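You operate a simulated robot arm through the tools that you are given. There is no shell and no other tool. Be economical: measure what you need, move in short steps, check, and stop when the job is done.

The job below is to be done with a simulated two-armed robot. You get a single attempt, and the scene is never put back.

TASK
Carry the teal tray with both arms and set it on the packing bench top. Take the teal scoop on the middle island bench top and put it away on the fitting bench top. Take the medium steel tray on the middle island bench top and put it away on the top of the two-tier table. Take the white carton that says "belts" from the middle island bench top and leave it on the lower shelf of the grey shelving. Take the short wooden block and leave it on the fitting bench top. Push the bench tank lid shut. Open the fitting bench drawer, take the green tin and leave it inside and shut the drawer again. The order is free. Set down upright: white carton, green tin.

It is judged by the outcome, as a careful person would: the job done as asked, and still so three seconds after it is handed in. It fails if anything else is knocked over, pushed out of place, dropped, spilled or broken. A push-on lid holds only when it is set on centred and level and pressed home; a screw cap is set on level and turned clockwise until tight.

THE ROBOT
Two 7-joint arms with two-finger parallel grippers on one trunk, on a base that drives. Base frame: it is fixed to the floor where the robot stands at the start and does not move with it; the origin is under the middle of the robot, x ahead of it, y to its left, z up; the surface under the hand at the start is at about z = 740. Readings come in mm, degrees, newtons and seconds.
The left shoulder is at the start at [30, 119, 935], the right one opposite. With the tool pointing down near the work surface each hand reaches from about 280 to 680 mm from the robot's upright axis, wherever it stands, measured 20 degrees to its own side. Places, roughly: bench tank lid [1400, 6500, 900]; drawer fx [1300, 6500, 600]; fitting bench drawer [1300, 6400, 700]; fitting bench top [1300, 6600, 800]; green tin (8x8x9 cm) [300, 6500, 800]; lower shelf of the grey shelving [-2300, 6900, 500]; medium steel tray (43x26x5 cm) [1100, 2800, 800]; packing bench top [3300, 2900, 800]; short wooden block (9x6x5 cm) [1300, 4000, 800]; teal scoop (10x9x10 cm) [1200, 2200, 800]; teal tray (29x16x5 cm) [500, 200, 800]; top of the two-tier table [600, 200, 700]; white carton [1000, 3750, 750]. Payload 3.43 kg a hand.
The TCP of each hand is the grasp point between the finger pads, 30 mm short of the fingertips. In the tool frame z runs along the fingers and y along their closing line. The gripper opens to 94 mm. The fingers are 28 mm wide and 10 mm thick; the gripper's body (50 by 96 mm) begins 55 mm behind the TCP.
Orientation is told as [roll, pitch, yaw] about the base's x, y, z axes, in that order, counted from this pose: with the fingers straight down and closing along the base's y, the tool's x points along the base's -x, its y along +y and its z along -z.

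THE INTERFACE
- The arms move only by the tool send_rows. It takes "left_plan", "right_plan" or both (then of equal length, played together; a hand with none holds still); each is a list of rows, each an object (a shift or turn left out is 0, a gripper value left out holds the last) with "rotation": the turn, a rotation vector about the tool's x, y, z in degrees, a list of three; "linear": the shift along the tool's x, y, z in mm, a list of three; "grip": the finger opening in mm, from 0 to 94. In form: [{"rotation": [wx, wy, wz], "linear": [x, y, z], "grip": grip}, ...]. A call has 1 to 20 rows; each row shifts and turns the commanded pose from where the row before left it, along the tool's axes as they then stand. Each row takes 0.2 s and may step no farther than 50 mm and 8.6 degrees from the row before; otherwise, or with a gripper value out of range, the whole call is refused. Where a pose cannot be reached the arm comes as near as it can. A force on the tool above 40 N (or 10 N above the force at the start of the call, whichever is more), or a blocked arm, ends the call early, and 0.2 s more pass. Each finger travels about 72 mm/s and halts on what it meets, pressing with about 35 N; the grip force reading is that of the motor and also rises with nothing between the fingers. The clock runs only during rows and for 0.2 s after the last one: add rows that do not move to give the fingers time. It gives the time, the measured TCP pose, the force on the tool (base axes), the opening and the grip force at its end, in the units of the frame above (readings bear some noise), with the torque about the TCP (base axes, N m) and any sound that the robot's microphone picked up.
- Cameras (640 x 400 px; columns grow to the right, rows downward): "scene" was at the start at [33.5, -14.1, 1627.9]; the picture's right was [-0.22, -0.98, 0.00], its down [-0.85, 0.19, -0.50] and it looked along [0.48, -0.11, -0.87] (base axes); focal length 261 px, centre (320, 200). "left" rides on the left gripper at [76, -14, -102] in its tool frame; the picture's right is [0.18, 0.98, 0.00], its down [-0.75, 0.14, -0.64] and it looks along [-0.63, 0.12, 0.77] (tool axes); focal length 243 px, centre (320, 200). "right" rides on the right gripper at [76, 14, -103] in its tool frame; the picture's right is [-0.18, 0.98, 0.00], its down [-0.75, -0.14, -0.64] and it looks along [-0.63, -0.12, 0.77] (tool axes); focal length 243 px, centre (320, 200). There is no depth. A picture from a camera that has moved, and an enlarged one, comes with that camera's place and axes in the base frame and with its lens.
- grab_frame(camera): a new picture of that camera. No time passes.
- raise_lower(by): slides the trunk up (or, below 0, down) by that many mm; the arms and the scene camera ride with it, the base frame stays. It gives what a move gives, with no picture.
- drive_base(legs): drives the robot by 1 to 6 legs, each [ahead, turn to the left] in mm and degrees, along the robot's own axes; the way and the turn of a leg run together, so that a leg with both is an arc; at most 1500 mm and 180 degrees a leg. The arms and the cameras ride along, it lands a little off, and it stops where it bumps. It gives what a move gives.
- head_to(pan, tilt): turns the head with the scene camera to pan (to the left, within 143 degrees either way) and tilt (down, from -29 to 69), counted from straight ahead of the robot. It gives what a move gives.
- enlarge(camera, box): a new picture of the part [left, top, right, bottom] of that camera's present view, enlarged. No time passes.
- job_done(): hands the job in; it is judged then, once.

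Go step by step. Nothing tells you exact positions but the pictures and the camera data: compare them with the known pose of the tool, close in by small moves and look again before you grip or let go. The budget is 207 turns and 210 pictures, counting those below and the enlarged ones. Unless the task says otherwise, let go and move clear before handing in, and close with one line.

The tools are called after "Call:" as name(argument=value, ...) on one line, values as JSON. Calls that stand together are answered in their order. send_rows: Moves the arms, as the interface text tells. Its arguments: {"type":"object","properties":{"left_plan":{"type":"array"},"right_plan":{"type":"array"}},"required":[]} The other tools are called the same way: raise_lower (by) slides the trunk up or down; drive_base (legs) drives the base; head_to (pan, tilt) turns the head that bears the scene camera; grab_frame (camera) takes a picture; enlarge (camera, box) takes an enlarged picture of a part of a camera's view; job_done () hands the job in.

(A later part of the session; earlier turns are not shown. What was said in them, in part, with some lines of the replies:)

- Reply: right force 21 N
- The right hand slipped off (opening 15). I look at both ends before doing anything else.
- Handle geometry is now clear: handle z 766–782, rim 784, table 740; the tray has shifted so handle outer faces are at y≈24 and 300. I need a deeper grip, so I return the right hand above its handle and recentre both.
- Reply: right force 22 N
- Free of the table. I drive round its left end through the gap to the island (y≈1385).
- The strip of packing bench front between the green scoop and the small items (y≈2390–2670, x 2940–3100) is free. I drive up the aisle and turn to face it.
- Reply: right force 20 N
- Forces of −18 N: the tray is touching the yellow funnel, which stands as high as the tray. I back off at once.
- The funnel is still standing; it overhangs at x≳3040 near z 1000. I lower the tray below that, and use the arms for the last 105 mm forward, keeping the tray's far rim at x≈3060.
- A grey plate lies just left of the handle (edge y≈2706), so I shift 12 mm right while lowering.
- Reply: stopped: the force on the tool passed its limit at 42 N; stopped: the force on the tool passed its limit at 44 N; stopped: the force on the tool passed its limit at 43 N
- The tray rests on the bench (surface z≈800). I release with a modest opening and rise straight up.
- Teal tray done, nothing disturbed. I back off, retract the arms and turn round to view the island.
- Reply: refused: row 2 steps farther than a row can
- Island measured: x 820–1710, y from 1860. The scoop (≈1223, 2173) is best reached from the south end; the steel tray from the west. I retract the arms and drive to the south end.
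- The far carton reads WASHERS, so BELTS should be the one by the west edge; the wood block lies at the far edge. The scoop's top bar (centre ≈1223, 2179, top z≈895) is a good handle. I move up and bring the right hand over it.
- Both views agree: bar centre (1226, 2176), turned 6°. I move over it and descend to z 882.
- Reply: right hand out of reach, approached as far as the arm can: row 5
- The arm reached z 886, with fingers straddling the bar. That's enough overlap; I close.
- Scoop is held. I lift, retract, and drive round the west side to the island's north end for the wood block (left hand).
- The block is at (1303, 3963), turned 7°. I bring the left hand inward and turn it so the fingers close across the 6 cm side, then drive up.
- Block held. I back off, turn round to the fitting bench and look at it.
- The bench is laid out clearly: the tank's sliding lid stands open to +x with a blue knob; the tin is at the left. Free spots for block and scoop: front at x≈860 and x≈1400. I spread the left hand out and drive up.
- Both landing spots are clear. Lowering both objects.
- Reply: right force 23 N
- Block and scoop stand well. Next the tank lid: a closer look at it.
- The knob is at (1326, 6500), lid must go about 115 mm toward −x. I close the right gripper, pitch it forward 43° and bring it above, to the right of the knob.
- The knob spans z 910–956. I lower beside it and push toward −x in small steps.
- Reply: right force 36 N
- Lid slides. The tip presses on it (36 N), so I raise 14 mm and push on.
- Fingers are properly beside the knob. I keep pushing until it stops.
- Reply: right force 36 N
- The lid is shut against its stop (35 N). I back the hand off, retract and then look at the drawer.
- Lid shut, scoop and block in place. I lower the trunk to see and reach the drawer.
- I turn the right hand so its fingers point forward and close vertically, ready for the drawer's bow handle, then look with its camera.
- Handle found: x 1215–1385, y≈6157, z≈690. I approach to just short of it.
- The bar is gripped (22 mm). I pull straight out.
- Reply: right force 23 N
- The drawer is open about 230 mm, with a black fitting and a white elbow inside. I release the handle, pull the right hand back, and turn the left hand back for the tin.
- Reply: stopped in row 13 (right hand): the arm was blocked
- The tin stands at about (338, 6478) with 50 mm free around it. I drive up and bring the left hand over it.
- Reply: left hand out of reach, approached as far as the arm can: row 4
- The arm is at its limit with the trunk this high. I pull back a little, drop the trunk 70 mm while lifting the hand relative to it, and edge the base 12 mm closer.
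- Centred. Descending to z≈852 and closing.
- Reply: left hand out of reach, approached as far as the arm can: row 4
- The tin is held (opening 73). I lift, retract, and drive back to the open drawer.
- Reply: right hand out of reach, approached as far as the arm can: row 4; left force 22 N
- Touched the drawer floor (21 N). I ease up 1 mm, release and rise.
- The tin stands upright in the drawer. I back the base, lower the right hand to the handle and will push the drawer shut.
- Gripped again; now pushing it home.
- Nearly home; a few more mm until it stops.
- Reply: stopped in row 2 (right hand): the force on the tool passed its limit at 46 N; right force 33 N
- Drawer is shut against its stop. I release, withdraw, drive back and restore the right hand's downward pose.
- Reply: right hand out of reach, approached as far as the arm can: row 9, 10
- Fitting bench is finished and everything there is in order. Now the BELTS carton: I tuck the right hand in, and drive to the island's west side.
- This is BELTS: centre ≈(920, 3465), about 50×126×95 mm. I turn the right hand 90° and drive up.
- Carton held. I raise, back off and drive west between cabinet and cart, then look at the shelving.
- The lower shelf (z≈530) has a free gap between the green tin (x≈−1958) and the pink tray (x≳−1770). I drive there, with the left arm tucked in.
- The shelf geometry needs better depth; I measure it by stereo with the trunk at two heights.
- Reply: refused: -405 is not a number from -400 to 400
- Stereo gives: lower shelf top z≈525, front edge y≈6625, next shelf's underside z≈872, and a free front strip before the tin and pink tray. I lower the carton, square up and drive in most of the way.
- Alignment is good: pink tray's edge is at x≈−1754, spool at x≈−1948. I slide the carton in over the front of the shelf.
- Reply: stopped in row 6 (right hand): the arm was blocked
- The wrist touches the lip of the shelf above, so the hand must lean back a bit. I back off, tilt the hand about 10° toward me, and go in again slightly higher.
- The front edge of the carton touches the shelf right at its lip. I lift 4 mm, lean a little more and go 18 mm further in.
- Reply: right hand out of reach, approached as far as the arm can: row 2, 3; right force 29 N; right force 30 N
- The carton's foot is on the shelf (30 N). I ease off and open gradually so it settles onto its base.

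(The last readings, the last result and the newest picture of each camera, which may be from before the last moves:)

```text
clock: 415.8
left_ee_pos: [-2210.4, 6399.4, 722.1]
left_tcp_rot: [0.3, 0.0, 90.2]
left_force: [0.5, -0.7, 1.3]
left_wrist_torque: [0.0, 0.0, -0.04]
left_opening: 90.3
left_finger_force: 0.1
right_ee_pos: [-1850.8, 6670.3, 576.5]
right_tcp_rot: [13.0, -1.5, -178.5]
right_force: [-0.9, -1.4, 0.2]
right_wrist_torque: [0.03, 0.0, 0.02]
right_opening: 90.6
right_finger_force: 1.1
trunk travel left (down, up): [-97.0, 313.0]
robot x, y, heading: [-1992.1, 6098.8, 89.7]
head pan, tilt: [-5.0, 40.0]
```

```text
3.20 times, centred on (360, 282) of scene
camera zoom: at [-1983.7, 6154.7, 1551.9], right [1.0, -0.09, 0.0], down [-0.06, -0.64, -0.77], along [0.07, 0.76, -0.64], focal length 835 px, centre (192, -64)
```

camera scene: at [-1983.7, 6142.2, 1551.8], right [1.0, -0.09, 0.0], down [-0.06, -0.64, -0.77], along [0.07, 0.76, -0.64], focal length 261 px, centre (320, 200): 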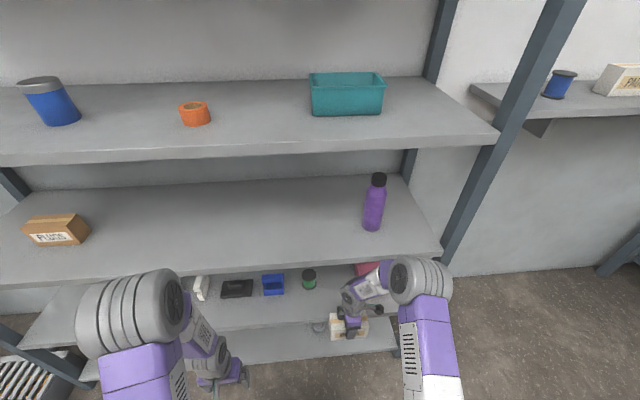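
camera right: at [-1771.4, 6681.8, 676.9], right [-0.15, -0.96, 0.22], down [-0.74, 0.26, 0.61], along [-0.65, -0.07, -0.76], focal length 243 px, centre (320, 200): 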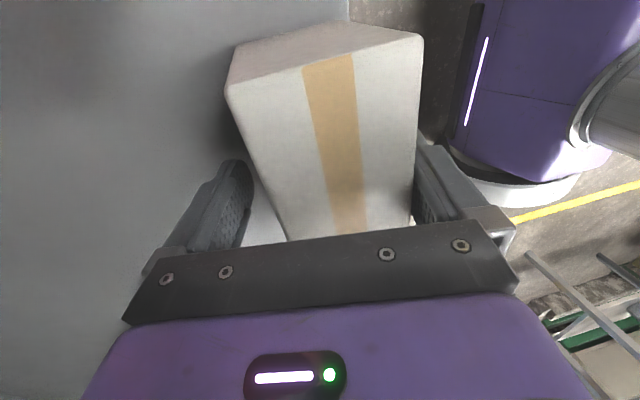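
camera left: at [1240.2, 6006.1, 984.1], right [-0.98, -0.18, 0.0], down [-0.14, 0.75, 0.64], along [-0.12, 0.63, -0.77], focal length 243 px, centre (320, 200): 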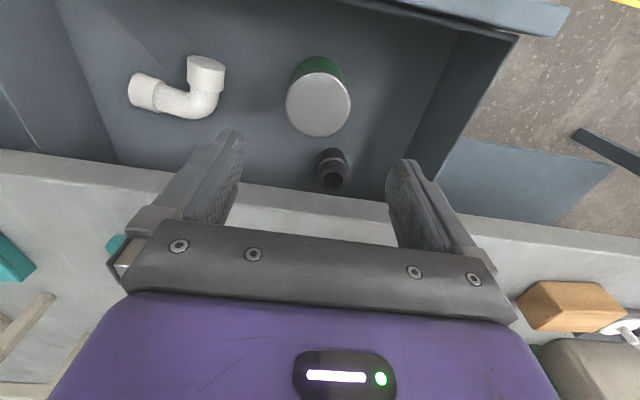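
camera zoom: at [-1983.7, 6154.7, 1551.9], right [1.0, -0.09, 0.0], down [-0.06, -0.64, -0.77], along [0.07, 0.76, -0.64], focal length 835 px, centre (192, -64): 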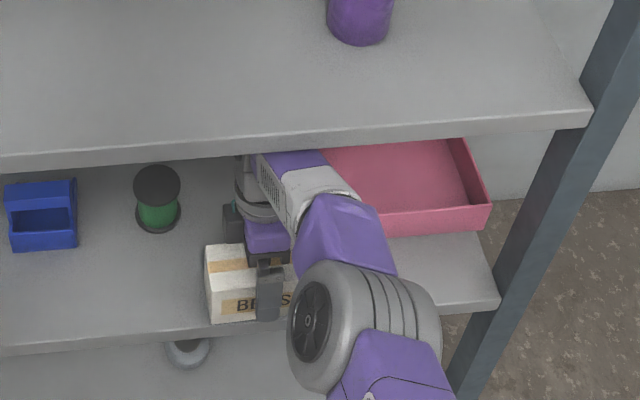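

I had the lean sign reversed: the hand leans inward, and the carton has settled upright right at the lip. I straighten the hand so its front finger lies flush with the carton's front.

Call:
send_rows(right_plan=[{"rotation": [4.3, 0, 0]}, {"rotation": [4.3, 0, 0]}, {"rotation": [4.3, 0, 0]}, {}])

Call:
grab_frame(camera="right")

Call:
enlarge(camera="scene", box=[260, 220, 460, 345])

```text
clock: 416.8
left_ee_pos: [-2210.8, 6400.5, 721.2]
left_tcp_rot: [0.3, 0.2, 90.4]
left_force: [-0.3, 0.3, -0.5]
left_wrist_torque: [0.01, -0.01, 0.04]
left_opening: 90.2
left_finger_force: 0.1
right_ee_pos: [-1851.1, 6661.2, 564.7]
right_tcp_rot: [1.4, -1.7, -178.4]
right_force: [0.4, -0.3, 0.1]
right_wrist_torque: [-0.01, -0.01, 0.0]
right_opening: 89.9
right_finger_force: 0.1
trunk travel left (down, up): [-97.0, 313.0]
robot x, y, heading: [-1987.5, 6099.7, 89.2]
head pan, tilt: [-5.0, 40.0]
```

```text
68 pictures are left
camera right: at [-1771.4, 6652.6, 664.1], right [-0.15, -0.99, 0.03], down [-0.74, 0.14, 0.66], along [-0.66, 0.08, -0.75], focal length 243 px, centre (320, 200)
```

right: 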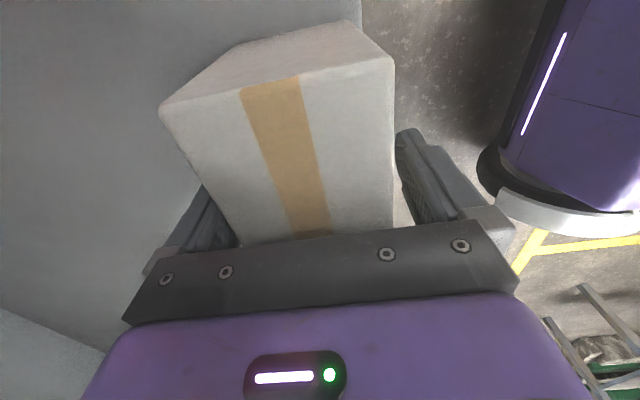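

```text
3.20 times, centred on (360, 282) of scene
camera zoom: at [-1980.7, 6158.2, 1551.5], right [1.0, -0.09, 0.0], down [-0.06, -0.64, -0.76], along [0.07, 0.76, -0.64], focal length 835 px, centre (192, -64)
```

zoom: 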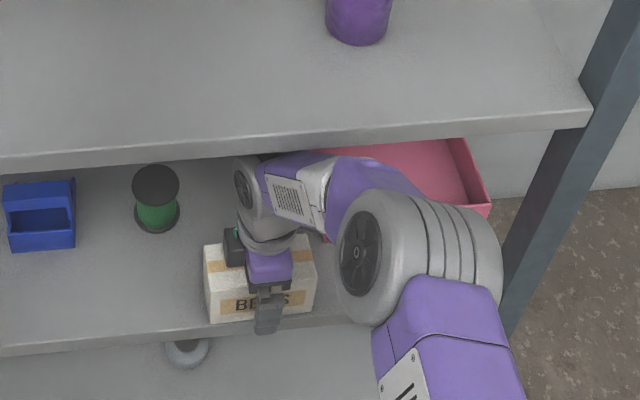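

The carton is upright; its front face is only a few mm inside the lip. I push it in ~15 mm with the front finger by creeping the base forward.

Call:
drive_base(legs=[[32, 0]])

Call:
grab_frame(camera="right")

```text
clock: 417.6
left_ee_pos: [-2210.7, 6405.7, 721.8]
left_tcp_rot: [0.2, 0.0, 90.1]
left_force: [-1.0, 0.5, 0.5]
left_wrist_torque: [0.01, 0.02, 0.0]
left_opening: 90.0
left_finger_force: 0.1
right_ee_pos: [-1850.7, 6659.7, 560.6]
right_tcp_rot: [2.4, -1.6, -178.3]
right_force: [0.0, 0.5, -0.6]
right_wrist_torque: [0.03, -0.02, 0.03]
right_opening: 90.2
right_finger_force: 0.1
trunk travel left (down, up): [-97.0, 313.0]
robot x, y, heading: [-1989.8, 6104.8, 89.7]
head pan, tilt: [-5.0, 40.0]
stopped in leg 1: the robot was blocked; the commanded pose is now the measured one
```

```text
66 pictures are left
camera right: at [-1772.0, 6652.2, 660.4], right [-0.15, -0.99, 0.05], down [-0.74, 0.14, 0.66], along [-0.65, 0.07, -0.75], focal length 243 px, centre (320, 200)
```

right: 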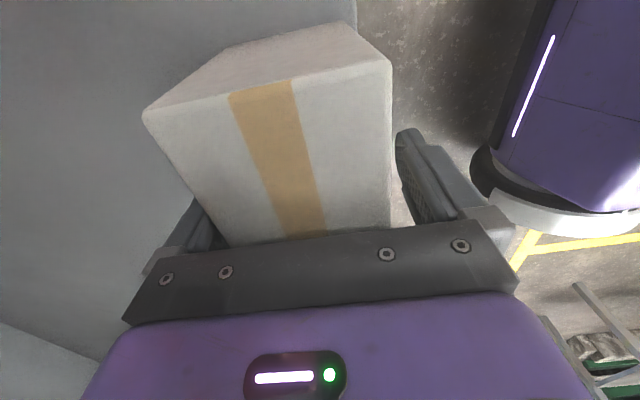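

The arm above meets the upper shelf's lip. I lean the hand the right way now (top toward me), which frees it, and push low on the carton with the front fingertip.

Call:
send_rows(right_plan=[{"grip": 94}, {"rotation": [4, 0, 0], "linear": [0, -3, -1]}, {"rotation": [4, 0, 0], "linear": [0, -3, -1]}, {"rotation": [3, 0, 0], "linear": [0, -3, 0]}, {}])

Call:
grab_frame(camera="right")

```text
clock: 418.8
left_ee_pos: [-2210.2, 6406.0, 722.7]
left_tcp_rot: [0.1, -0.1, 90.2]
left_force: [0.1, 0.0, -0.5]
left_wrist_torque: [0.0, -0.04, 0.03]
left_opening: 90.0
left_finger_force: 0.1
right_ee_pos: [-1852.3, 6669.1, 561.3]
right_tcp_rot: [-8.8, -1.7, -178.3]
right_force: [-0.4, 0.4, -0.2]
right_wrist_torque: [0.0, 0.02, -0.02]
right_opening: 94.0
right_finger_force: 0.1
trunk travel left (down, up): [-97.0, 313.0]
robot x, y, heading: [-1990.4, 6108.8, 89.6]
head pan, tilt: [-5.0, 40.0]
```

```text
65 pictures are left
camera right: at [-1771.4, 6641.8, 658.5], right [-0.16, -0.98, -0.14], down [-0.74, 0.02, 0.68], along [-0.66, 0.21, -0.72], focal length 243 px, centre (320, 200)
```

right: 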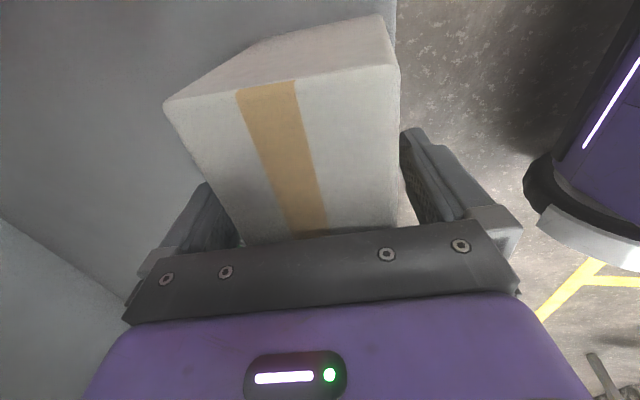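

Call:
send_rows(right_plan=[{"linear": [0, -8, 1.2]}, {"linear": [0, -8, 1.2]}, {"linear": [0, -8, 1.2]}, {}])

Call:
grab_frame(camera="right")

Call:
enlarge(camera="scene", box=[260, 220, 460, 345])

```text
clock: 419.8
left_ee_pos: [-2209.9, 6407.6, 721.4]
left_tcp_rot: [0.2, 0.1, 90.2]
left_force: [0.6, -0.1, 0.1]
left_wrist_torque: [0.0, 0.02, 0.01]
left_opening: 90.1
left_finger_force: 0.0
right_ee_pos: [-1852.9, 6692.7, 561.4]
right_tcp_rot: [-8.6, -1.6, -178.2]
right_force: [0.4, -1.0, -0.3]
right_wrist_torque: [0.01, 0.0, 0.02]
right_opening: 94.1
right_finger_force: 0.1
trunk travel left (down, up): [-97.0, 313.0]
robot x, y, heading: [-1989.0, 6105.5, 89.7]
head pan, tilt: [-5.0, 40.0]
```

```text
64 pictures are left
camera right: at [-1772.5, 6666.3, 657.7], right [-0.16, -0.98, -0.14], down [-0.74, 0.02, 0.68], along [-0.66, 0.21, -0.72], focal length 243 px, centre (320, 200)
```

right: 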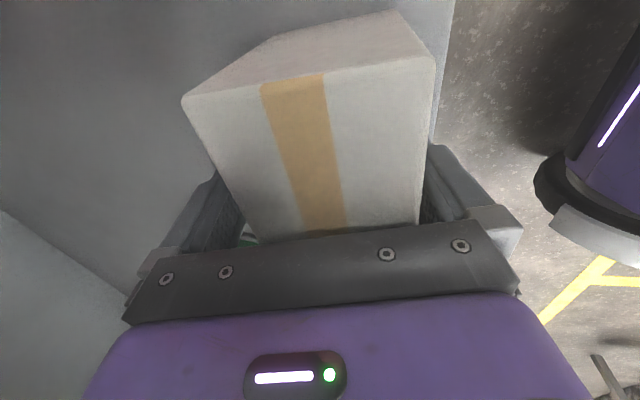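

```text
3.20 times, centred on (360, 282) of scene
camera zoom: at [-1983.3, 6161.8, 1551.9], right [1.0, -0.09, 0.0], down [-0.06, -0.64, -0.77], along [0.07, 0.76, -0.64], focal length 835 px, centre (192, -64)
```

zoom: 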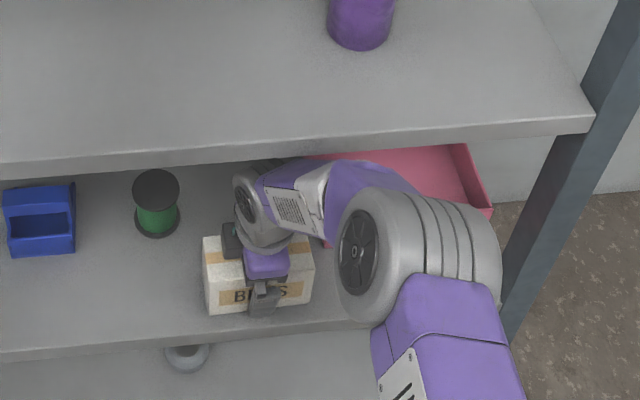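

The carton now stands fully on the shelf, ~20 mm inside the lip. To get out without touching the shelf above I tilt further back to 25° around the carton, then withdraw along the finger axis.

Call:
send_rows(right_plan=[{"rotation": [5.4, 0, 0], "linear": [0, 3.3, -7.3]}, {"rotation": [5.4, 0, 0], "linear": [0, 3.3, -7.3]}, {"rotation": [5.4, 0, 0], "linear": [0, 3.3, -7.3]}, {}])

Call:
grab_frame(camera="right")

Call:
enlarge(camera="scene", box=[260, 220, 460, 345])

```text
clock: 420.8
left_ee_pos: [-2209.4, 6405.8, 722.9]
left_tcp_rot: [0.3, 0.0, 90.2]
left_force: [-0.3, -0.1, 0.4]
left_wrist_torque: [-0.01, 0.03, 0.03]
left_opening: 89.7
left_finger_force: 0.2
right_ee_pos: [-1852.3, 6678.7, 579.2]
right_tcp_rot: [-24.9, -1.7, -178.4]
right_force: [0.1, 0.2, 0.2]
right_wrist_torque: [-0.03, 0.03, -0.01]
right_opening: 94.1
right_finger_force: 0.0
trunk travel left (down, up): [-97.0, 313.0]
robot x, y, heading: [-1987.2, 6106.6, 89.6]
head pan, tilt: [-5.0, 40.0]
```

```text
62 pictures are left
camera right: at [-1771.7, 6625.2, 664.7], right [-0.17, -0.9, -0.41], down [-0.73, -0.16, 0.66], along [-0.66, 0.41, -0.63], focal length 243 px, centre (320, 200)
```

right: 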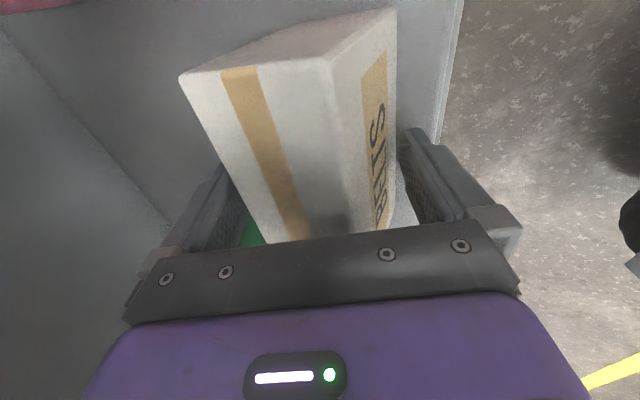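

```text
3.20 times, centred on (360, 282) of scene
camera zoom: at [-1983.2, 6162.0, 1551.9], right [1.0, -0.09, 0.0], down [-0.06, -0.64, -0.77], along [0.07, 0.76, -0.64], focal length 835 px, centre (192, -64)
```

zoom: 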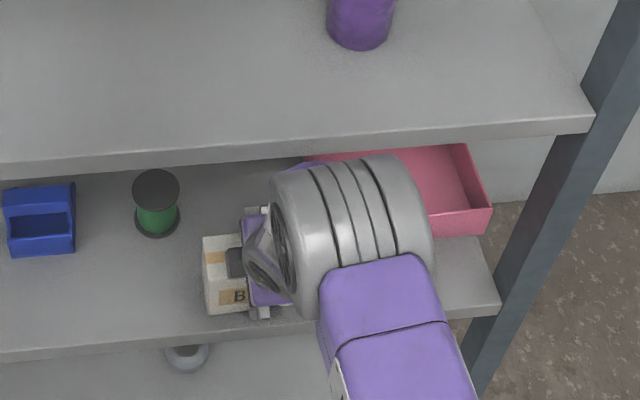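

Clear on all sides. Withdrawing along the finger axis.

Call:
send_rows(right_plan=[{"linear": [0, 0, -15]}, {"linear": [0, 0, -20]}, {"linear": [0, 0, -25]}, {"linear": [0, 0, -25]}, {"linear": [0, 0, -15]}, {}])

Call:
grab_frame(camera="right")

```text
clock: 422.2
left_ee_pos: [-2210.5, 6407.5, 722.0]
left_tcp_rot: [0.2, 0.0, 90.2]
left_force: [0.2, 0.0, 0.1]
left_wrist_torque: [-0.06, -0.01, 0.01]
left_opening: 90.0
left_finger_force: 0.0
right_ee_pos: [-1848.6, 6635.8, 670.5]
right_tcp_rot: [-24.9, -1.6, -178.1]
right_force: [-0.5, -0.8, -0.9]
right_wrist_torque: [0.03, 0.02, 0.03]
right_opening: 93.8
right_finger_force: 0.0
trunk travel left (down, up): [-97.0, 313.0]
robot x, y, heading: [-1988.9, 6108.1, 89.8]
head pan, tilt: [-5.0, 40.0]
```

```text
60 pictures are left
camera right: at [-1768.6, 6582.9, 755.4], right [-0.17, -0.9, -0.41], down [-0.73, -0.16, 0.66], along [-0.66, 0.41, -0.63], focal length 243 px, centre (320, 200)
```

right: 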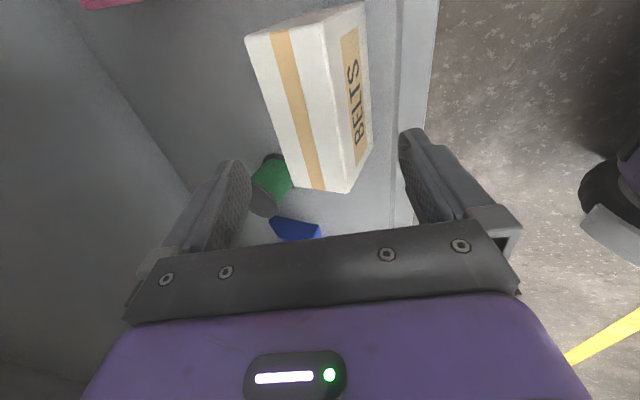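

BELTS stands upright on the lower shelf. I back away, restore the hand's pose and drive toward the steel tray on the island's west side.

Call:
drive_base(legs=[[-400, 0]])

Call:
raise_lower(by=300)

Call:
send_rows(right_plan=[{"rotation": [-8.3, 0, 0]}, {"rotation": [-8.3, 0, 0]}, {"rotation": [-8.3, 0, 0]}, {"rotation": [0, 0, 8.5]}, {"rotation": [0, 0, 8.5]}, {"rotation": [0, 0, 8.5]}, {"rotation": [0, 0, 8.5]}, {"rotation": [0, 0, 8.5]}, {"rotation": [0, 0, 8.5]}, {"rotation": [0, 0, 8.5]}, {"rotation": [0, 0, 8.5]}, {"rotation": [0, 0, 8.5]}, {"rotation": [0, 0, 8.5]}, {"rotation": [0, 0, 6]}, {"linear": [20, 0, -30]}, {"linear": [40, 0, -20]}])

Call:
drive_base(legs=[[-1190, 0], [0, -90], [1500, 0], [770, 0], [0, -90]])

Call:
drive_base(legs=[[1500, 0], [150, 0], [0, 90]])

Call:
head_to(pan=0, tilt=52)

Call:
grab_frame(camera="scene")

```text
clock: 424.7
left_ee_pos: [-2213.8, 6012.3, 722.1]
left_tcp_rot: [0.3, 0.0, 90.1]
left_force: [0.6, -0.2, 0.1]
left_wrist_torque: [0.04, -0.01, -0.02]
left_opening: 90.0
left_finger_force: 0.1
right_ee_pos: [-1851.2, 6241.7, 672.0]
right_tcp_rot: [-24.9, -1.6, -178.3]
right_force: [0.3, -0.8, 0.8]
right_wrist_torque: [-0.01, 0.03, 0.0]
right_opening: 94.0
right_finger_force: 0.1
trunk travel left (down, up): [-97.0, 313.0]
robot x, y, heading: [-1993.8, 5714.6, 89.4]
head pan, tilt: [-5.0, 40.0]
```

```text
clock: 427.7
left_ee_pos: [-2212.8, 6012.3, 1021.2]
left_tcp_rot: [0.2, 0.0, 90.1]
left_force: [-0.4, -0.1, -0.2]
left_wrist_torque: [0.03, 0.01, 0.0]
left_opening: 89.9
left_finger_force: 0.1
right_ee_pos: [-1853.2, 6241.0, 972.5]
right_tcp_rot: [-24.9, -1.6, -178.3]
right_force: [-0.1, 0.1, -0.4]
right_wrist_torque: [-0.03, 0.05, 0.01]
right_opening: 93.9
right_finger_force: 0.1
trunk travel left (down, up): [-397.0, 13.0]
robot x, y, heading: [-1992.0, 5709.2, 89.5]
head pan, tilt: [-5.0, 40.0]
```

```text
clock: 431.1
left_ee_pos: [-2212.4, 6011.6, 1021.3]
left_tcp_rot: [0.2, 0.0, 90.2]
left_force: [-0.3, -0.9, -0.5]
left_wrist_torque: [0.01, -0.01, -0.01]
left_opening: 90.2
left_finger_force: 0.1
right_ee_pos: [-1849.8, 6179.2, 1022.1]
right_tcp_rot: [1.6, 0.1, 90.6]
right_force: [0.1, -0.5, 0.3]
right_wrist_torque: [0.02, 0.02, 0.0]
right_opening: 94.2
right_finger_force: 0.1
trunk travel left (down, up): [-397.0, 13.0]
robot x, y, heading: [-1987.8, 5711.4, 89.6]
head pan, tilt: [-5.0, 40.0]
```

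```text
clock: 455.6
left_ee_pos: [463.6, 4169.1, 1022.3]
left_tcp_rot: [0.2, 0.0, -93.0]
left_force: [0.5, -0.1, -0.3]
left_wrist_torque: [0.02, 0.02, 0.0]
left_opening: 90.0
left_finger_force: 0.1
right_ee_pos: [90.2, 4020.0, 1023.5]
right_tcp_rot: [1.6, 0.0, -92.4]
right_force: [-0.3, -0.2, -0.2]
right_wrist_torque: [0.0, 0.02, -0.03]
right_opening: 93.9
right_finger_force: 0.1
trunk travel left (down, up): [-397.0, 13.0]
robot x, y, heading: [260.7, 4478.7, -93.9]
head pan, tilt: [-5.0, 40.0]
```

```text
clock: 467.6
left_ee_pos: [489.5, 3065.2, 1021.9]
left_tcp_rot: [0.3, 0.1, -4.6]
left_force: [-0.3, 0.5, -0.3]
left_wrist_torque: [0.02, 0.02, 0.01]
left_opening: 89.8
left_finger_force: 0.2
right_ee_pos: [628.2, 2690.1, 1022.3]
right_tcp_rot: [1.6, 0.0, -3.9]
right_force: [-0.2, -0.3, -0.6]
right_wrist_torque: [-0.02, -0.08, 0.02]
right_opening: 94.1
right_finger_force: 0.1
trunk travel left (down, up): [-397.0, 13.0]
robot x, y, heading: [175.6, 2871.5, -5.0]
head pan, tilt: [-5.0, 40.0]
```

```text
clock: 468.3
left_ee_pos: [490.8, 3065.8, 1022.0]
left_tcp_rot: [0.2, 0.0, -4.4]
left_force: [0.1, 0.5, 0.0]
left_wrist_torque: [0.0, 0.01, -0.03]
left_opening: 89.8
left_finger_force: 0.0
right_ee_pos: [628.4, 2690.2, 1021.6]
right_tcp_rot: [1.5, 0.0, -3.9]
right_force: [0.2, 0.4, 0.2]
right_wrist_torque: [-0.03, 0.02, 0.01]
right_opening: 93.9
right_finger_force: 0.0
trunk travel left (down, up): [-397.0, 13.0]
robot x, y, heading: [175.6, 2868.8, -5.1]
head pan, tilt: [0.0, 52.0]
```

```text
59 pictures are left
camera scene: at [216.5, 2867.8, 1835.1], right [-0.09, -1.0, 0.0], down [-0.78, 0.07, -0.62], along [0.61, -0.06, -0.79], focal length 261 px, centre (320, 200)
```

scene: 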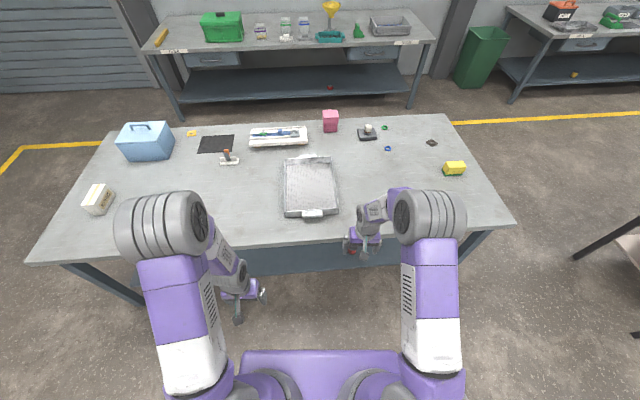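

Call:
drive_base(legs=[[0, 5], [120, 0]])

Call:
enlarge(camera="scene", box=[240, 130, 400, 230])

```text
clock: 470.1
left_ee_pos: [592.2, 3092.2, 1022.4]
left_tcp_rot: [0.1, 0.1, 0.4]
left_force: [-0.1, -0.2, 0.1]
left_wrist_torque: [-0.01, 0.02, 0.0]
left_opening: 89.8
left_finger_force: 0.0
right_ee_pos: [763.0, 2729.0, 1022.8]
right_tcp_rot: [1.6, 0.2, 1.0]
right_force: [0.2, 0.8, -0.4]
right_wrist_torque: [0.0, -0.01, 0.03]
right_opening: 94.1
right_finger_force: 0.1
trunk travel left (down, up): [-397.0, 13.0]
robot x, y, heading: [295.7, 2875.4, -0.3]
head pan, tilt: [0.0, 52.0]
```

```text
4.00 times, centred on (320, 180) of scene
camera zoom: at [337.1, 2871.0, 1835.1], right [0.0, -1.0, 0.0], down [-0.79, 0.0, -0.62], along [0.62, 0.0, -0.79], focal length 1044 px, centre (320, 280)
```

zoom: 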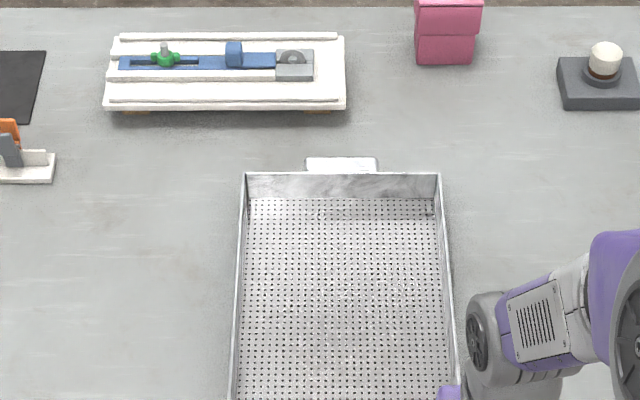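

The steel tray's body spans x 918–1288, y 2715–2969. I'll pinch both side walls at mid-length (x≈1103). Driving up and bringing the hands over the walls.

Call:
drive_base(legs=[[193, 0]])

Call:
raise_lower(by=-105)

Call:
send_rows(left_plan=[{"linear": [-40, -15.6, 0], "grip": 60}, {"linear": [-40, -15.6, 0]}, {"linear": [-40, -15.6, 0]}, {"linear": [-40, -15.6, 0]}, {"linear": [-40, -15.6, 0]}, {"linear": [-40, -15.6, 0]}, {"linear": [-40, -15.6, 0]}, {"linear": [-39, -15.6, 0]}, {}], right_plan=[{"linear": [-18.5, -1.5, 0], "grip": 60}, {"linear": [-18.5, -1.5, 0]}, {"linear": [-18.5, -1.5, 0]}, {"linear": [-18.5, -1.5, 0]}, {"linear": [-18.5, -1.5, 0]}, {"linear": [-18.5, -1.5, 0]}, {"linear": [-18.5, -1.5, 0]}, {"linear": [-18.5, -1.5, 0]}, {}])

Call:
grab_frame(camera="left")

Call:
grab_frame(camera="right")

```text
clock: 471.6
left_ee_pos: [782.8, 3090.5, 1021.2]
left_tcp_rot: [0.3, 0.1, 0.2]
left_force: [1.2, 0.1, 0.1]
left_wrist_torque: [0.02, -0.01, -0.01]
left_opening: 90.0
left_finger_force: 0.0
right_ee_pos: [951.8, 2727.5, 1022.6]
right_tcp_rot: [1.6, 0.2, 0.9]
right_force: [1.1, -0.1, 0.3]
right_wrist_torque: [0.01, 0.04, 0.02]
right_opening: 93.9
right_finger_force: 0.0
trunk travel left (down, up): [-397.0, 13.0]
robot x, y, heading: [483.0, 2867.8, -0.7]
head pan, tilt: [0.0, 52.0]
```

```text
clock: 473.0
left_ee_pos: [783.4, 3090.9, 918.2]
left_tcp_rot: [0.1, 0.0, 0.2]
left_force: [0.9, -0.3, -0.5]
left_wrist_torque: [-0.01, 0.01, 0.03]
left_opening: 90.0
left_finger_force: 0.1
right_ee_pos: [951.7, 2726.5, 917.6]
right_tcp_rot: [1.6, 0.0, 0.8]
right_force: [0.5, -0.4, -1.5]
right_wrist_torque: [0.0, 0.01, 0.02]
right_opening: 94.0
right_finger_force: 0.1
trunk travel left (down, up): [-292.0, 118.0]
robot x, y, heading: [481.5, 2871.9, -0.6]
head pan, tilt: [0.0, 52.0]
```

```text
clock: 475.0
left_ee_pos: [1101.0, 2965.9, 916.8]
left_tcp_rot: [0.2, 0.1, 0.2]
left_force: [-0.6, -1.1, -0.2]
left_wrist_torque: [-0.02, 0.01, 0.0]
left_opening: 60.0
left_finger_force: 0.0
right_ee_pos: [1100.0, 2716.2, 917.0]
right_tcp_rot: [1.6, 0.1, 0.8]
right_force: [-0.3, -0.1, 0.1]
right_wrist_torque: [0.0, -0.02, -0.02]
right_opening: 59.9
right_finger_force: 0.0
trunk travel left (down, up): [-292.0, 118.0]
robot x, y, heading: [480.7, 2869.9, -0.5]
head pan, tilt: [0.0, 52.0]
```

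```text
57 pictures are left
camera left: at [1025.4, 2950.7, 1018.9], right [-0.19, 0.98, 0.0], down [0.75, 0.14, 0.64], along [0.63, 0.12, -0.77], focal length 243 px, centre (320, 200)
```

left: 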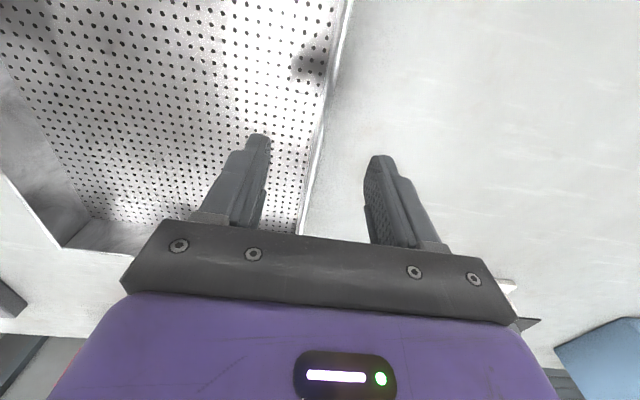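

```text
56 pictures are left
camera right: at [1023.7, 2727.4, 1019.0], right [0.17, 0.98, 0.03], down [0.76, -0.15, 0.64], along [0.63, -0.09, -0.77], focal length 243 px, centre (320, 200)
```

right: 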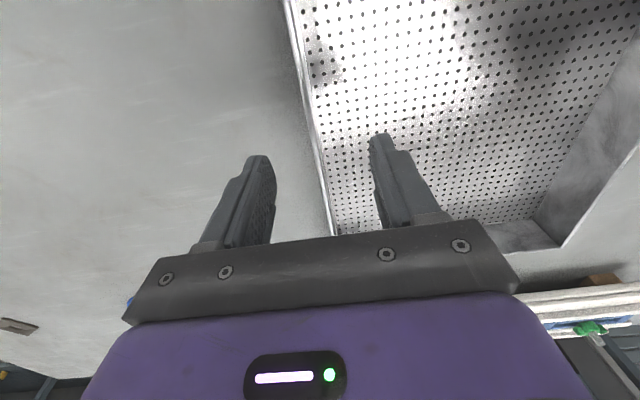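

Both walls are centred between the fingers. Descending to z≈842 and closing.

Call:
send_rows(left_plan=[{"linear": [0, 0, 25]}, {"linear": [0, 0, 25]}, {"linear": [0, 0, 24]}, {}, {"grip": 35}, {"grip": 15}, {"grip": 0}, {"grip": 0}, {}], right_plan=[{"linear": [0, 0, 25]}, {"linear": [0, 0, 25]}, {"linear": [0, 0, 24]}, {}, {"grip": 35}, {"grip": 15}, {"grip": 0}, {"grip": 0}, {}])

```text
clock: 477.0
left_ee_pos: [1101.0, 2968.7, 841.3]
left_tcp_rot: [0.5, 0.1, 0.3]
left_force: [-2.8, 25.3, 2.5]
left_wrist_torque: [-0.19, 0.03, -0.47]
left_opening: 9.2
left_finger_force: 35.3
right_ee_pos: [1098.4, 2715.4, 842.5]
right_tcp_rot: [1.3, 0.1, 0.6]
right_force: [3.6, -25.8, 0.5]
right_wrist_torque: [-0.09, -0.2, -0.71]
right_opening: 9.2
right_finger_force: 35.2
trunk travel left (down, up): [-292.0, 118.0]
robot x, y, heading: [484.1, 2868.7, -0.3]
head pan, tilt: [0.0, 52.0]
```

Both walls gripped (9.2 mm). I relax the inner load and lift a little.

Call:
send_rows(left_plan=[{"linear": [0, 1, 0]}, {"linear": [0, 1, 0]}, {"linear": [0, 0, -5]}, {"linear": [0, 0, -7]}, {}], right_plan=[{"linear": [0, -1, 0]}, {"linear": [0, -1, 0]}, {"linear": [0, 0, -5]}, {"linear": [0, 0, -7]}, {}])

Call:
grab_frame(camera="scene")

```text
clock: 478.2
left_ee_pos: [1102.8, 2968.7, 853.9]
left_tcp_rot: [0.2, 0.2, 0.2]
left_force: [-4.4, 18.2, -1.6]
left_wrist_torque: [-0.03, 0.32, -0.45]
left_opening: 9.3
left_finger_force: 34.9
right_ee_pos: [1100.5, 2713.5, 854.0]
right_tcp_rot: [1.4, 0.2, 0.7]
right_force: [5.4, -18.3, -3.6]
right_wrist_torque: [-0.15, -0.31, -0.71]
right_opening: 9.6
right_finger_force: 35.1
trunk travel left (down, up): [-292.0, 118.0]
robot x, y, heading: [476.3, 2871.5, -0.7]
head pan, tilt: [0.0, 52.0]
```

```text
55 pictures are left
camera scene: at [527.6, 2870.0, 1730.0], right [-0.01, -1.0, 0.0], down [-0.79, 0.01, -0.62], along [0.62, 0.0, -0.79], focal length 261 px, centre (320, 200)
```

scene: 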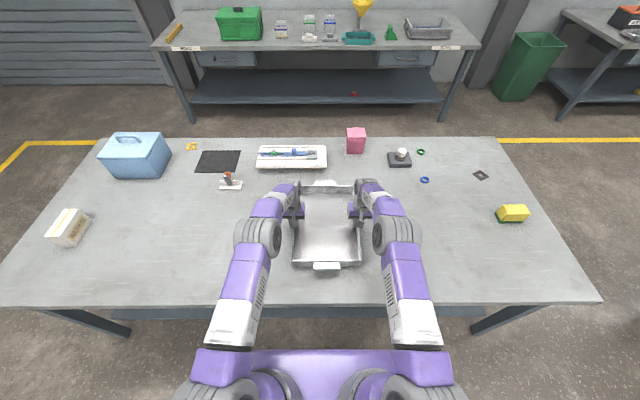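

The steel tray is lifted and level (about 5 N). The best free spot on the two-tier table is its back right, reached from the east side. I raise it and drive round.

Call:
send_rows(left_plan=[{"linear": [0, 1, 0]}, {"linear": [0, 1, 0]}, {"linear": [0, 0, -10]}, {}], right_plan=[{"linear": [0, -1, 0]}, {"linear": [0, -1, 0]}, {"linear": [0, 0, -10]}, {}])

Call:
raise_lower(by=115)

Call:
drive_base(legs=[[-250, 0], [0, -89.5], [1420, 0], [0, 90]])

Call:
grab_frame(camera="scene")

```text
clock: 479.2
left_ee_pos: [1101.6, 2970.4, 863.1]
left_tcp_rot: [0.2, 0.0, 0.1]
left_force: [-5.5, 9.6, -2.6]
left_wrist_torque: [-0.01, 0.24, -0.43]
left_opening: 9.2
left_finger_force: 34.8
right_ee_pos: [1101.1, 2714.9, 863.7]
right_tcp_rot: [1.7, 0.3, 0.8]
right_force: [4.6, -9.0, -2.8]
right_wrist_torque: [-0.14, -0.23, -0.8]
right_opening: 9.5
right_finger_force: 34.9
trunk travel left (down, up): [-292.0, 118.0]
robot x, y, heading: [484.5, 2872.5, -0.5]
head pan, tilt: [0.0, 52.0]
```

```text
clock: 480.6
left_ee_pos: [1102.5, 2970.5, 978.5]
left_tcp_rot: [0.2, 0.1, 0.1]
left_force: [-4.3, 0.7, -2.0]
left_wrist_torque: [0.04, -0.01, -0.41]
left_opening: 9.3
left_finger_force: 35.0
right_ee_pos: [1101.0, 2714.0, 977.0]
right_tcp_rot: [1.6, 0.2, 0.8]
right_force: [4.6, -1.0, -3.4]
right_wrist_torque: [-0.14, 0.07, -0.77]
right_opening: 9.5
right_finger_force: 35.2
trunk travel left (down, up): [-407.0, 3.0]
robot x, y, heading: [484.5, 2872.6, -0.4]
head pan, tilt: [0.0, 52.0]
```

```text
clock: 496.8
left_ee_pos: [836.2, 1571.7, 978.6]
left_tcp_rot: [0.2, 0.1, 1.0]
left_force: [-3.4, -17.8, -2.3]
left_wrist_torque: [0.12, -0.16, -0.39]
left_opening: 9.5
left_finger_force: 35.1
right_ee_pos: [837.5, 1317.5, 978.2]
right_tcp_rot: [1.7, 0.1, 1.6]
right_force: [3.4, 16.5, -3.9]
right_wrist_torque: [-0.24, 0.22, -0.68]
right_opening: 9.2
right_finger_force: 35.2
trunk travel left (down, up): [-407.0, 3.0]
robot x, y, heading: [216.8, 1457.5, 0.4]
head pan, tilt: [0.0, 52.0]
```

```text
54 pictures are left
camera scene: at [262.0, 1463.8, 1845.1], right [0.01, -1.0, 0.0], down [-0.79, -0.01, -0.62], along [0.62, 0.0, -0.79], focal length 261 px, centre (320, 200)
```

scene: 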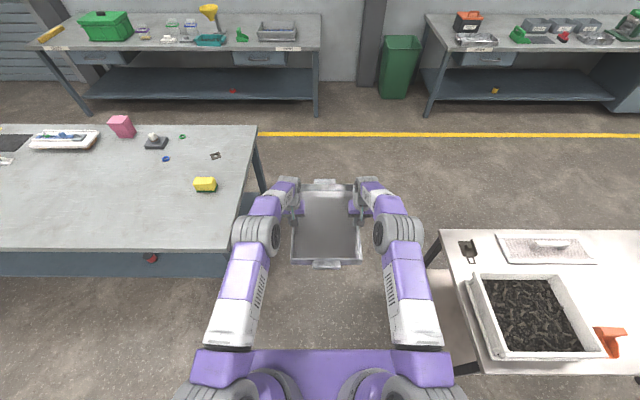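

Still level and secure. Onward past the gap and down the east side of the table.

Call:
drive_base(legs=[[0, -2], [1500, 0], [0, -88.5], [1480, 0], [0, -90]])

Call:
head_to(pan=0, tilt=40)

Call:
grab_frame(camera="scene")

```text
clock: 519.1
left_ee_pos: [1110.7, -100.5, 979.3]
left_tcp_rot: [0.1, 0.1, 179.8]
left_force: [4.1, 1.7, -2.6]
left_wrist_torque: [-0.04, -0.24, -0.28]
left_opening: 9.0
left_finger_force: 34.9
right_ee_pos: [1113.7, 153.8, 978.8]
right_tcp_rot: [1.7, 0.2, -179.6]
right_force: [-3.8, -1.0, -3.5]
right_wrist_torque: [0.16, 0.15, -0.67]
right_opening: 9.4
right_finger_force: 34.9
trunk travel left (down, up): [-407.0, 3.0]
robot x, y, heading: [1733.1, -3.2, 179.2]
head pan, tilt: [0.0, 52.0]
```

```text
clock: 519.9
left_ee_pos: [1112.0, -100.4, 978.2]
left_tcp_rot: [0.3, 0.1, 179.8]
left_force: [2.9, 0.3, -2.4]
left_wrist_torque: [-0.04, 0.41, -0.17]
left_opening: 9.5
left_finger_force: 34.5
right_ee_pos: [1114.1, 155.0, 977.9]
right_tcp_rot: [1.7, 0.0, -179.7]
right_force: [-3.3, -0.7, -3.7]
right_wrist_torque: [0.21, -0.47, -0.62]
right_opening: 9.4
right_finger_force: 35.3
trunk travel left (down, up): [-407.0, 3.0]
robot x, y, heading: [1727.7, -3.6, 179.4]
head pan, tilt: [0.0, 40.0]
```

```text
53 pictures are left
camera scene: at [1674.2, -3.1, 1861.8], right [0.01, 1.0, 0.0], down [0.64, -0.01, -0.77], along [-0.77, 0.01, -0.64], focal length 261 px, centre (320, 200)
```

scene: 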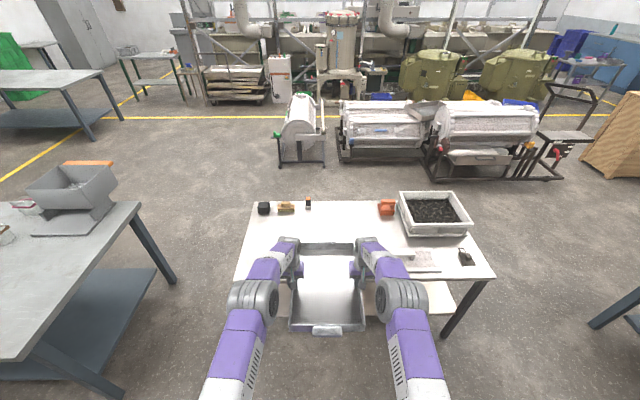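

The table's back right is free. I shift the tray 47 mm to my left, draw it in 66 mm, and drive up to the table.

Call:
send_rows(left_plan=[{"linear": [16.5, 11.7, 0]}, {"linear": [16.5, 11.7, 0]}, {"linear": [16.5, 11.7, 0]}, {"linear": [16.5, 11.7, 0]}, {}], right_plan=[{"linear": [16.5, 11.7, 0]}, {"linear": [16.5, 11.7, 0]}, {"linear": [16.5, 11.7, 0]}, {"linear": [16.5, 11.7, 0]}, {}])

Call:
drive_base(legs=[[0, 0.5], [450, 0]])

Call:
head_to(pan=0, tilt=58)

Call:
grab_frame(camera="scene")

```text
clock: 521.0
left_ee_pos: [1178.2, -147.3, 979.3]
left_tcp_rot: [0.2, 0.2, 179.8]
left_force: [4.5, 1.0, -2.2]
left_wrist_torque: [-0.06, -0.26, -0.28]
left_opening: 9.3
left_finger_force: 35.3
right_ee_pos: [1180.2, 107.2, 979.3]
right_tcp_rot: [1.7, 0.1, -179.7]
right_force: [-3.4, -0.4, -3.6]
right_wrist_torque: [0.18, 0.17, -0.64]
right_opening: 9.4
right_finger_force: 35.0
trunk travel left (down, up): [-407.0, 3.0]
robot x, y, heading: [1729.6, -5.5, 179.2]
head pan, tilt: [0.0, 40.0]
```

```text
clock: 524.1
left_ee_pos: [722.7, -150.3, 980.4]
left_tcp_rot: [0.2, 0.0, -179.7]
left_force: [5.5, 2.8, -2.4]
left_wrist_torque: [0.0, -0.06, -0.38]
left_opening: 9.2
left_finger_force: 34.3
right_ee_pos: [725.5, 103.5, 979.2]
right_tcp_rot: [1.7, 0.2, -179.0]
right_force: [-4.3, -3.1, -3.3]
right_wrist_torque: [0.15, -0.07, -0.74]
right_opening: 9.3
right_finger_force: 34.9
trunk travel left (down, up): [-407.0, 3.0]
robot x, y, heading: [1274.2, -1.5, 179.4]
head pan, tilt: [0.0, 40.0]
```

```text
clock: 524.9
left_ee_pos: [723.1, -150.7, 979.4]
left_tcp_rot: [0.3, 0.1, -179.9]
left_force: [3.4, 0.2, -1.6]
left_wrist_torque: [-0.03, 0.42, -0.28]
left_opening: 9.5
left_finger_force: 35.2
right_ee_pos: [724.4, 103.3, 980.5]
right_tcp_rot: [1.7, 0.0, -179.2]
right_force: [-3.2, -1.1, -3.0]
right_wrist_torque: [0.18, -0.46, -0.69]
right_opening: 9.4
right_finger_force: 35.3
trunk travel left (down, up): [-407.0, 3.0]
robot x, y, heading: [1275.0, -1.0, 179.9]
head pan, tilt: [0.0, 58.0]
```

```text
52 pictures are left
camera scene: at [1234.8, -1.2, 1837.6], right [0.01, 1.0, 0.0], down [0.85, 0.0, -0.53], along [-0.53, 0.0, -0.85], focal length 261 px, centre (320, 200)
```

scene: 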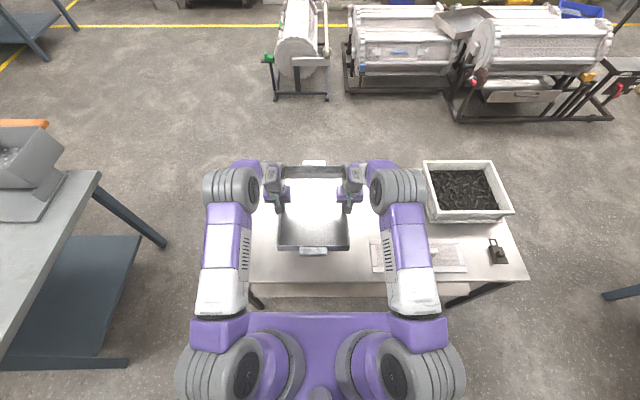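

Call:
raise_lower(by=-160)

Call:
grab_frame(camera="scene")

Call:
grab_frame(camera="right")

```text
clock: 526.8
left_ee_pos: [724.2, -151.1, 820.0]
left_tcp_rot: [0.2, 0.0, -179.8]
left_force: [3.7, 0.6, -2.7]
left_wrist_torque: [-0.05, -0.27, -0.29]
left_opening: 9.2
left_finger_force: 34.9
right_ee_pos: [725.2, 103.9, 819.6]
right_tcp_rot: [1.7, 0.0, -179.1]
right_force: [-4.4, -0.8, -3.3]
right_wrist_torque: [0.19, 0.23, -0.69]
right_opening: 9.4
right_finger_force: 35.5
trunk travel left (down, up): [-247.0, 163.0]
robot x, y, heading: [1275.0, 0.7, 179.4]
head pan, tilt: [0.0, 58.0]
```

```text
51 pictures are left
camera scene: at [1234.7, -1.2, 1677.7], right [0.01, 1.0, 0.0], down [0.85, 0.0, -0.53], along [-0.53, 0.0, -0.85], focal length 261 px, centre (320, 200)
```

scene: 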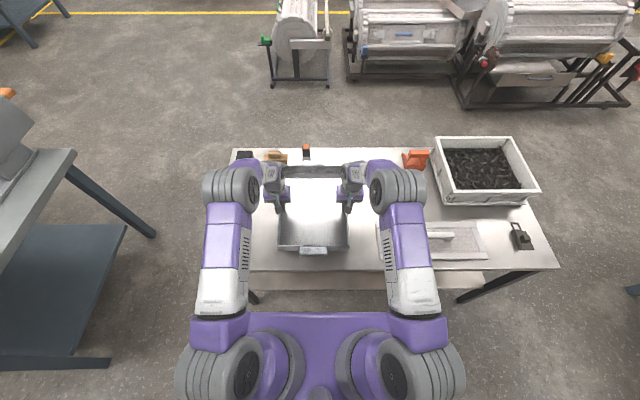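

```text
50 pictures are left
camera right: at [801.5, 94.4, 921.6], right [-0.17, -0.99, 0.03], down [-0.76, 0.15, 0.64], along [-0.63, 0.09, -0.77], focal length 243 px, centre (320, 200)
```

right: 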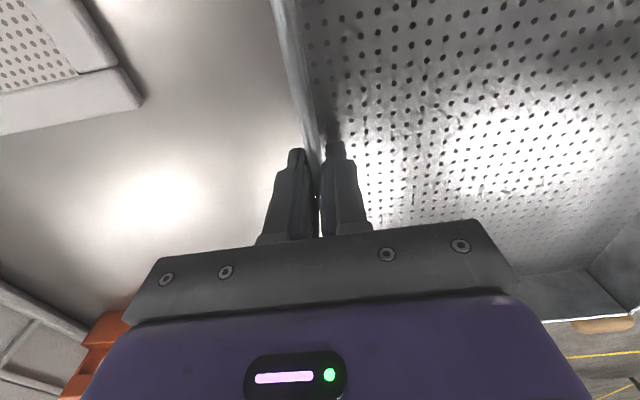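

Clear all round. Lowering the last 38 mm.

Call:
raise_lower(by=-30)

Call:
send_rows(left_plan=[{"linear": [0, 0, 2]}, {"linear": [0, 0, 2]}, {"linear": [0, 0, 2]}, {"linear": [0, 0, 1.5]}, {}], right_plan=[{"linear": [0, 0, 2]}, {"linear": [0, 0, 2]}, {"linear": [0, 0, 2]}, {"linear": [0, 0, 1.5]}, {}])

```text
clock: 527.5
left_ee_pos: [723.0, -151.1, 789.5]
left_tcp_rot: [0.2, 0.1, -179.8]
left_force: [4.4, 1.2, -2.6]
left_wrist_torque: [-0.02, -0.3, -0.27]
left_opening: 9.3
left_finger_force: 35.2
right_ee_pos: [725.2, 104.6, 790.1]
right_tcp_rot: [1.7, 0.1, -179.1]
right_force: [-4.5, -0.3, -2.3]
right_wrist_torque: [0.16, 0.25, -0.73]
right_opening: 9.6
right_finger_force: 35.1
trunk travel left (down, up): [-217.0, 193.0]
robot x, y, heading: [1274.2, -0.4, 179.6]
head pan, tilt: [0.0, 58.0]
```

```text
clock: 528.7
left_ee_pos: [723.4, -152.0, 783.2]
left_tcp_rot: [0.2, -0.1, -179.8]
left_force: [-0.7, -1.3, -1.5]
left_wrist_torque: [0.02, -0.15, -0.12]
left_opening: 9.5
left_finger_force: 34.9
right_ee_pos: [725.1, 102.4, 783.2]
right_tcp_rot: [1.8, 0.1, -179.1]
right_force: [0.1, 1.4, 11.5]
right_wrist_torque: [0.17, -0.6, -0.52]
right_opening: 9.6
right_finger_force: 34.8
trunk travel left (down, up): [-217.0, 193.0]
robot x, y, heading: [1276.5, -0.8, 179.8]
head pan, tilt: [0.0, 58.0]
```

Call:
send_rows(left_plan=[{"linear": [0, 0, 1]}, {"linear": [0, 0, 1]}, {}, {"grip": 25}, {"grip": 40}, {}, {"linear": [0, 0, -25]}, {"linear": [0, 0, -35]}, {"linear": [0, 0, -35]}, {}], right_plan=[{}, {}, {}, {"grip": 25}, {"grip": 40}, {}, {"linear": [0, 0, -25]}, {"linear": [0, 0, -35]}, {"linear": [0, 0, -35]}, {}])

Call:
raise_lower(by=100)

Call:
grab_frame(camera="scene")

```text
clock: 530.9
left_ee_pos: [722.8, -149.6, 877.5]
left_tcp_rot: [0.1, 0.1, -179.8]
left_force: [-0.2, 0.1, 0.5]
left_wrist_torque: [-0.04, 0.0, 0.0]
left_opening: 39.9
left_finger_force: 0.1
right_ee_pos: [724.4, 108.2, 875.5]
right_tcp_rot: [1.7, 0.2, -179.1]
right_force: [-0.4, 0.2, 0.8]
right_wrist_torque: [0.04, -0.01, 0.0]
right_opening: 39.8
right_finger_force: 0.0
trunk travel left (down, up): [-217.0, 193.0]
robot x, y, heading: [1273.6, -1.9, 179.6]
head pan, tilt: [0.0, 58.0]
```

```text
clock: 532.2
left_ee_pos: [723.3, -148.6, 976.4]
left_tcp_rot: [0.3, 0.0, -179.7]
left_force: [-0.2, -0.1, 0.7]
left_wrist_torque: [0.01, -0.03, 0.04]
left_opening: 40.0
left_finger_force: 0.1
right_ee_pos: [724.7, 108.1, 976.1]
right_tcp_rot: [1.7, 0.2, -179.1]
right_force: [-0.4, -0.8, 0.2]
right_wrist_torque: [-0.01, 0.01, -0.04]
right_opening: 39.8
right_finger_force: 0.0
trunk travel left (down, up): [-317.0, 93.0]
robot x, y, heading: [1274.1, 1.3, 179.7]
head pan, tilt: [0.0, 58.0]
```

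```text
49 pictures are left
camera scene: at [1234.9, -1.2, 1747.4], right [0.01, 1.0, 0.0], down [0.85, 0.0, -0.53], along [-0.53, 0.0, -0.85], focal length 261 px, centre (320, 200)
```

scene: 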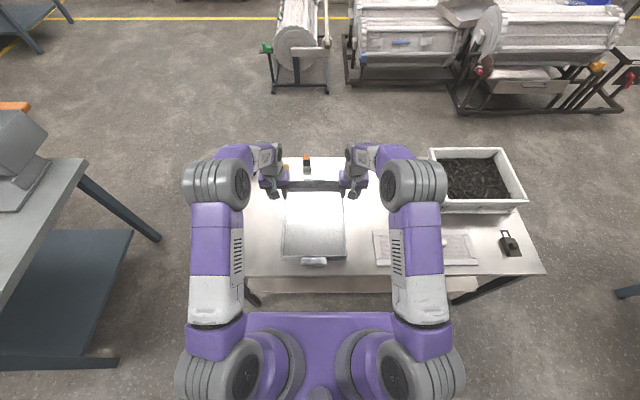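

The steel tray is set down cleanly. All tasks are done; I back away and, to be careful, go to check the funnel on the packing bench that was touched earlier, from the same viewpoint as before.

Call:
drive_base(legs=[[-460, 0], [0, -90], [1390, 0], [0, -90], [480, 0], [0, 90]])

Call:
raise_lower(by=90)

Call:
drive_base(legs=[[980, 0], [0, -90]])

Call:
head_to(pan=10, tilt=45)

Call:
grab_frame(camera="scene")

```text
clock: 555.4
left_ee_pos: [2098.1, 1904.2, 977.5]
left_tcp_rot: [0.3, 0.1, 88.6]
left_force: [-0.6, -0.1, -0.9]
left_wrist_torque: [0.01, 0.0, 0.01]
left_opening: 40.0
left_finger_force: 0.0
right_ee_pos: [2355.3, 1893.6, 977.1]
right_tcp_rot: [1.8, 0.1, 89.1]
right_force: [-0.4, -0.1, 0.3]
right_wrist_torque: [0.0, 0.01, -0.01]
right_opening: 40.3
right_finger_force: 0.0
trunk travel left (down, up): [-317.0, 93.0]
robot x, y, heading: [2231.2, 1348.3, 87.8]
head pan, tilt: [0.0, 58.0]
```

```text
clock: 556.6
left_ee_pos: [2098.8, 1903.0, 1066.9]
left_tcp_rot: [0.3, 0.0, 88.5]
left_force: [-0.9, 0.2, 0.2]
left_wrist_torque: [-0.02, 0.01, 0.0]
left_opening: 40.1
left_finger_force: 0.1
right_ee_pos: [2355.3, 1894.6, 1066.2]
right_tcp_rot: [1.6, 0.0, 89.1]
right_force: [-0.3, 0.6, 0.1]
right_wrist_torque: [0.02, 0.01, 0.02]
right_opening: 40.2
right_finger_force: 0.1
trunk travel left (down, up): [-407.0, 3.0]
robot x, y, heading: [2231.6, 1349.3, 88.0]
head pan, tilt: [0.0, 58.0]
```

```text
clock: 565.6
left_ee_pos: [2822.3, 2474.5, 1066.7]
left_tcp_rot: [0.2, 0.1, -1.1]
left_force: [-0.1, -0.8, 0.3]
left_wrist_torque: [0.01, -0.03, -0.01]
left_opening: 40.0
left_finger_force: 0.1
right_ee_pos: [2813.9, 2217.4, 1066.5]
right_tcp_rot: [1.7, 0.0, -0.5]
right_force: [-0.3, -0.5, 0.6]
right_wrist_torque: [0.0, 0.02, 0.0]
right_opening: 40.1
right_finger_force: 0.1
trunk travel left (down, up): [-407.0, 3.0]
robot x, y, heading: [2265.8, 2337.8, -1.6]
head pan, tilt: [0.0, 58.0]
```

```text
clock: 566.3
left_ee_pos: [2820.9, 2474.1, 1066.9]
left_tcp_rot: [0.1, 0.1, -1.1]
left_force: [-0.3, 0.1, 0.8]
left_wrist_torque: [0.0, 0.01, 0.0]
left_opening: 39.8
left_finger_force: 0.1
right_ee_pos: [2814.6, 2219.0, 1066.7]
right_tcp_rot: [1.7, 0.1, -0.6]
right_force: [0.4, -0.6, 0.1]
right_wrist_torque: [0.04, 0.0, -0.03]
right_opening: 39.9
right_finger_force: 0.1
trunk travel left (down, up): [-407.0, 3.0]
robot x, y, heading: [2267.0, 2339.2, -1.6]
head pan, tilt: [10.0, 45.0]
```

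```text
48 pictures are left
camera scene: at [2315.4, 2353.1, 1854.6], right [0.14, -0.99, 0.0], down [-0.7, -0.1, -0.71], along [0.7, 0.1, -0.71], focal length 261 px, centre (320, 200)
```

scene: 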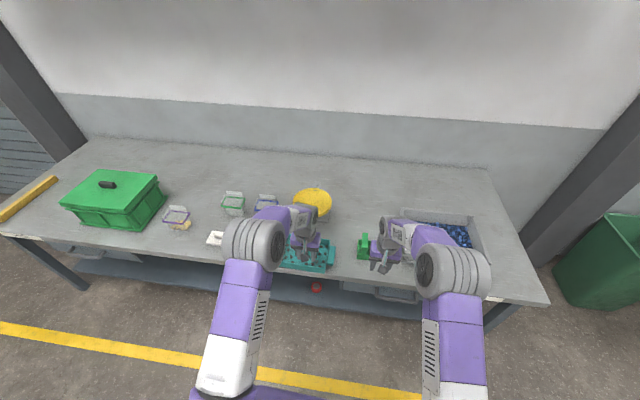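

The funnel is within about a centimetre of where I first measured it and still upright, and the teal tray sits level on the packing bench. I hand the job in.

Call:
job_done()

```text
The job is handed in.
```

I did all seven tasks and handed the job in. One slip along the way: while bringing in the teal tray I touched the yellow funnel on the packing bench. It is still upright and within about a centimetre of where I first measured it.
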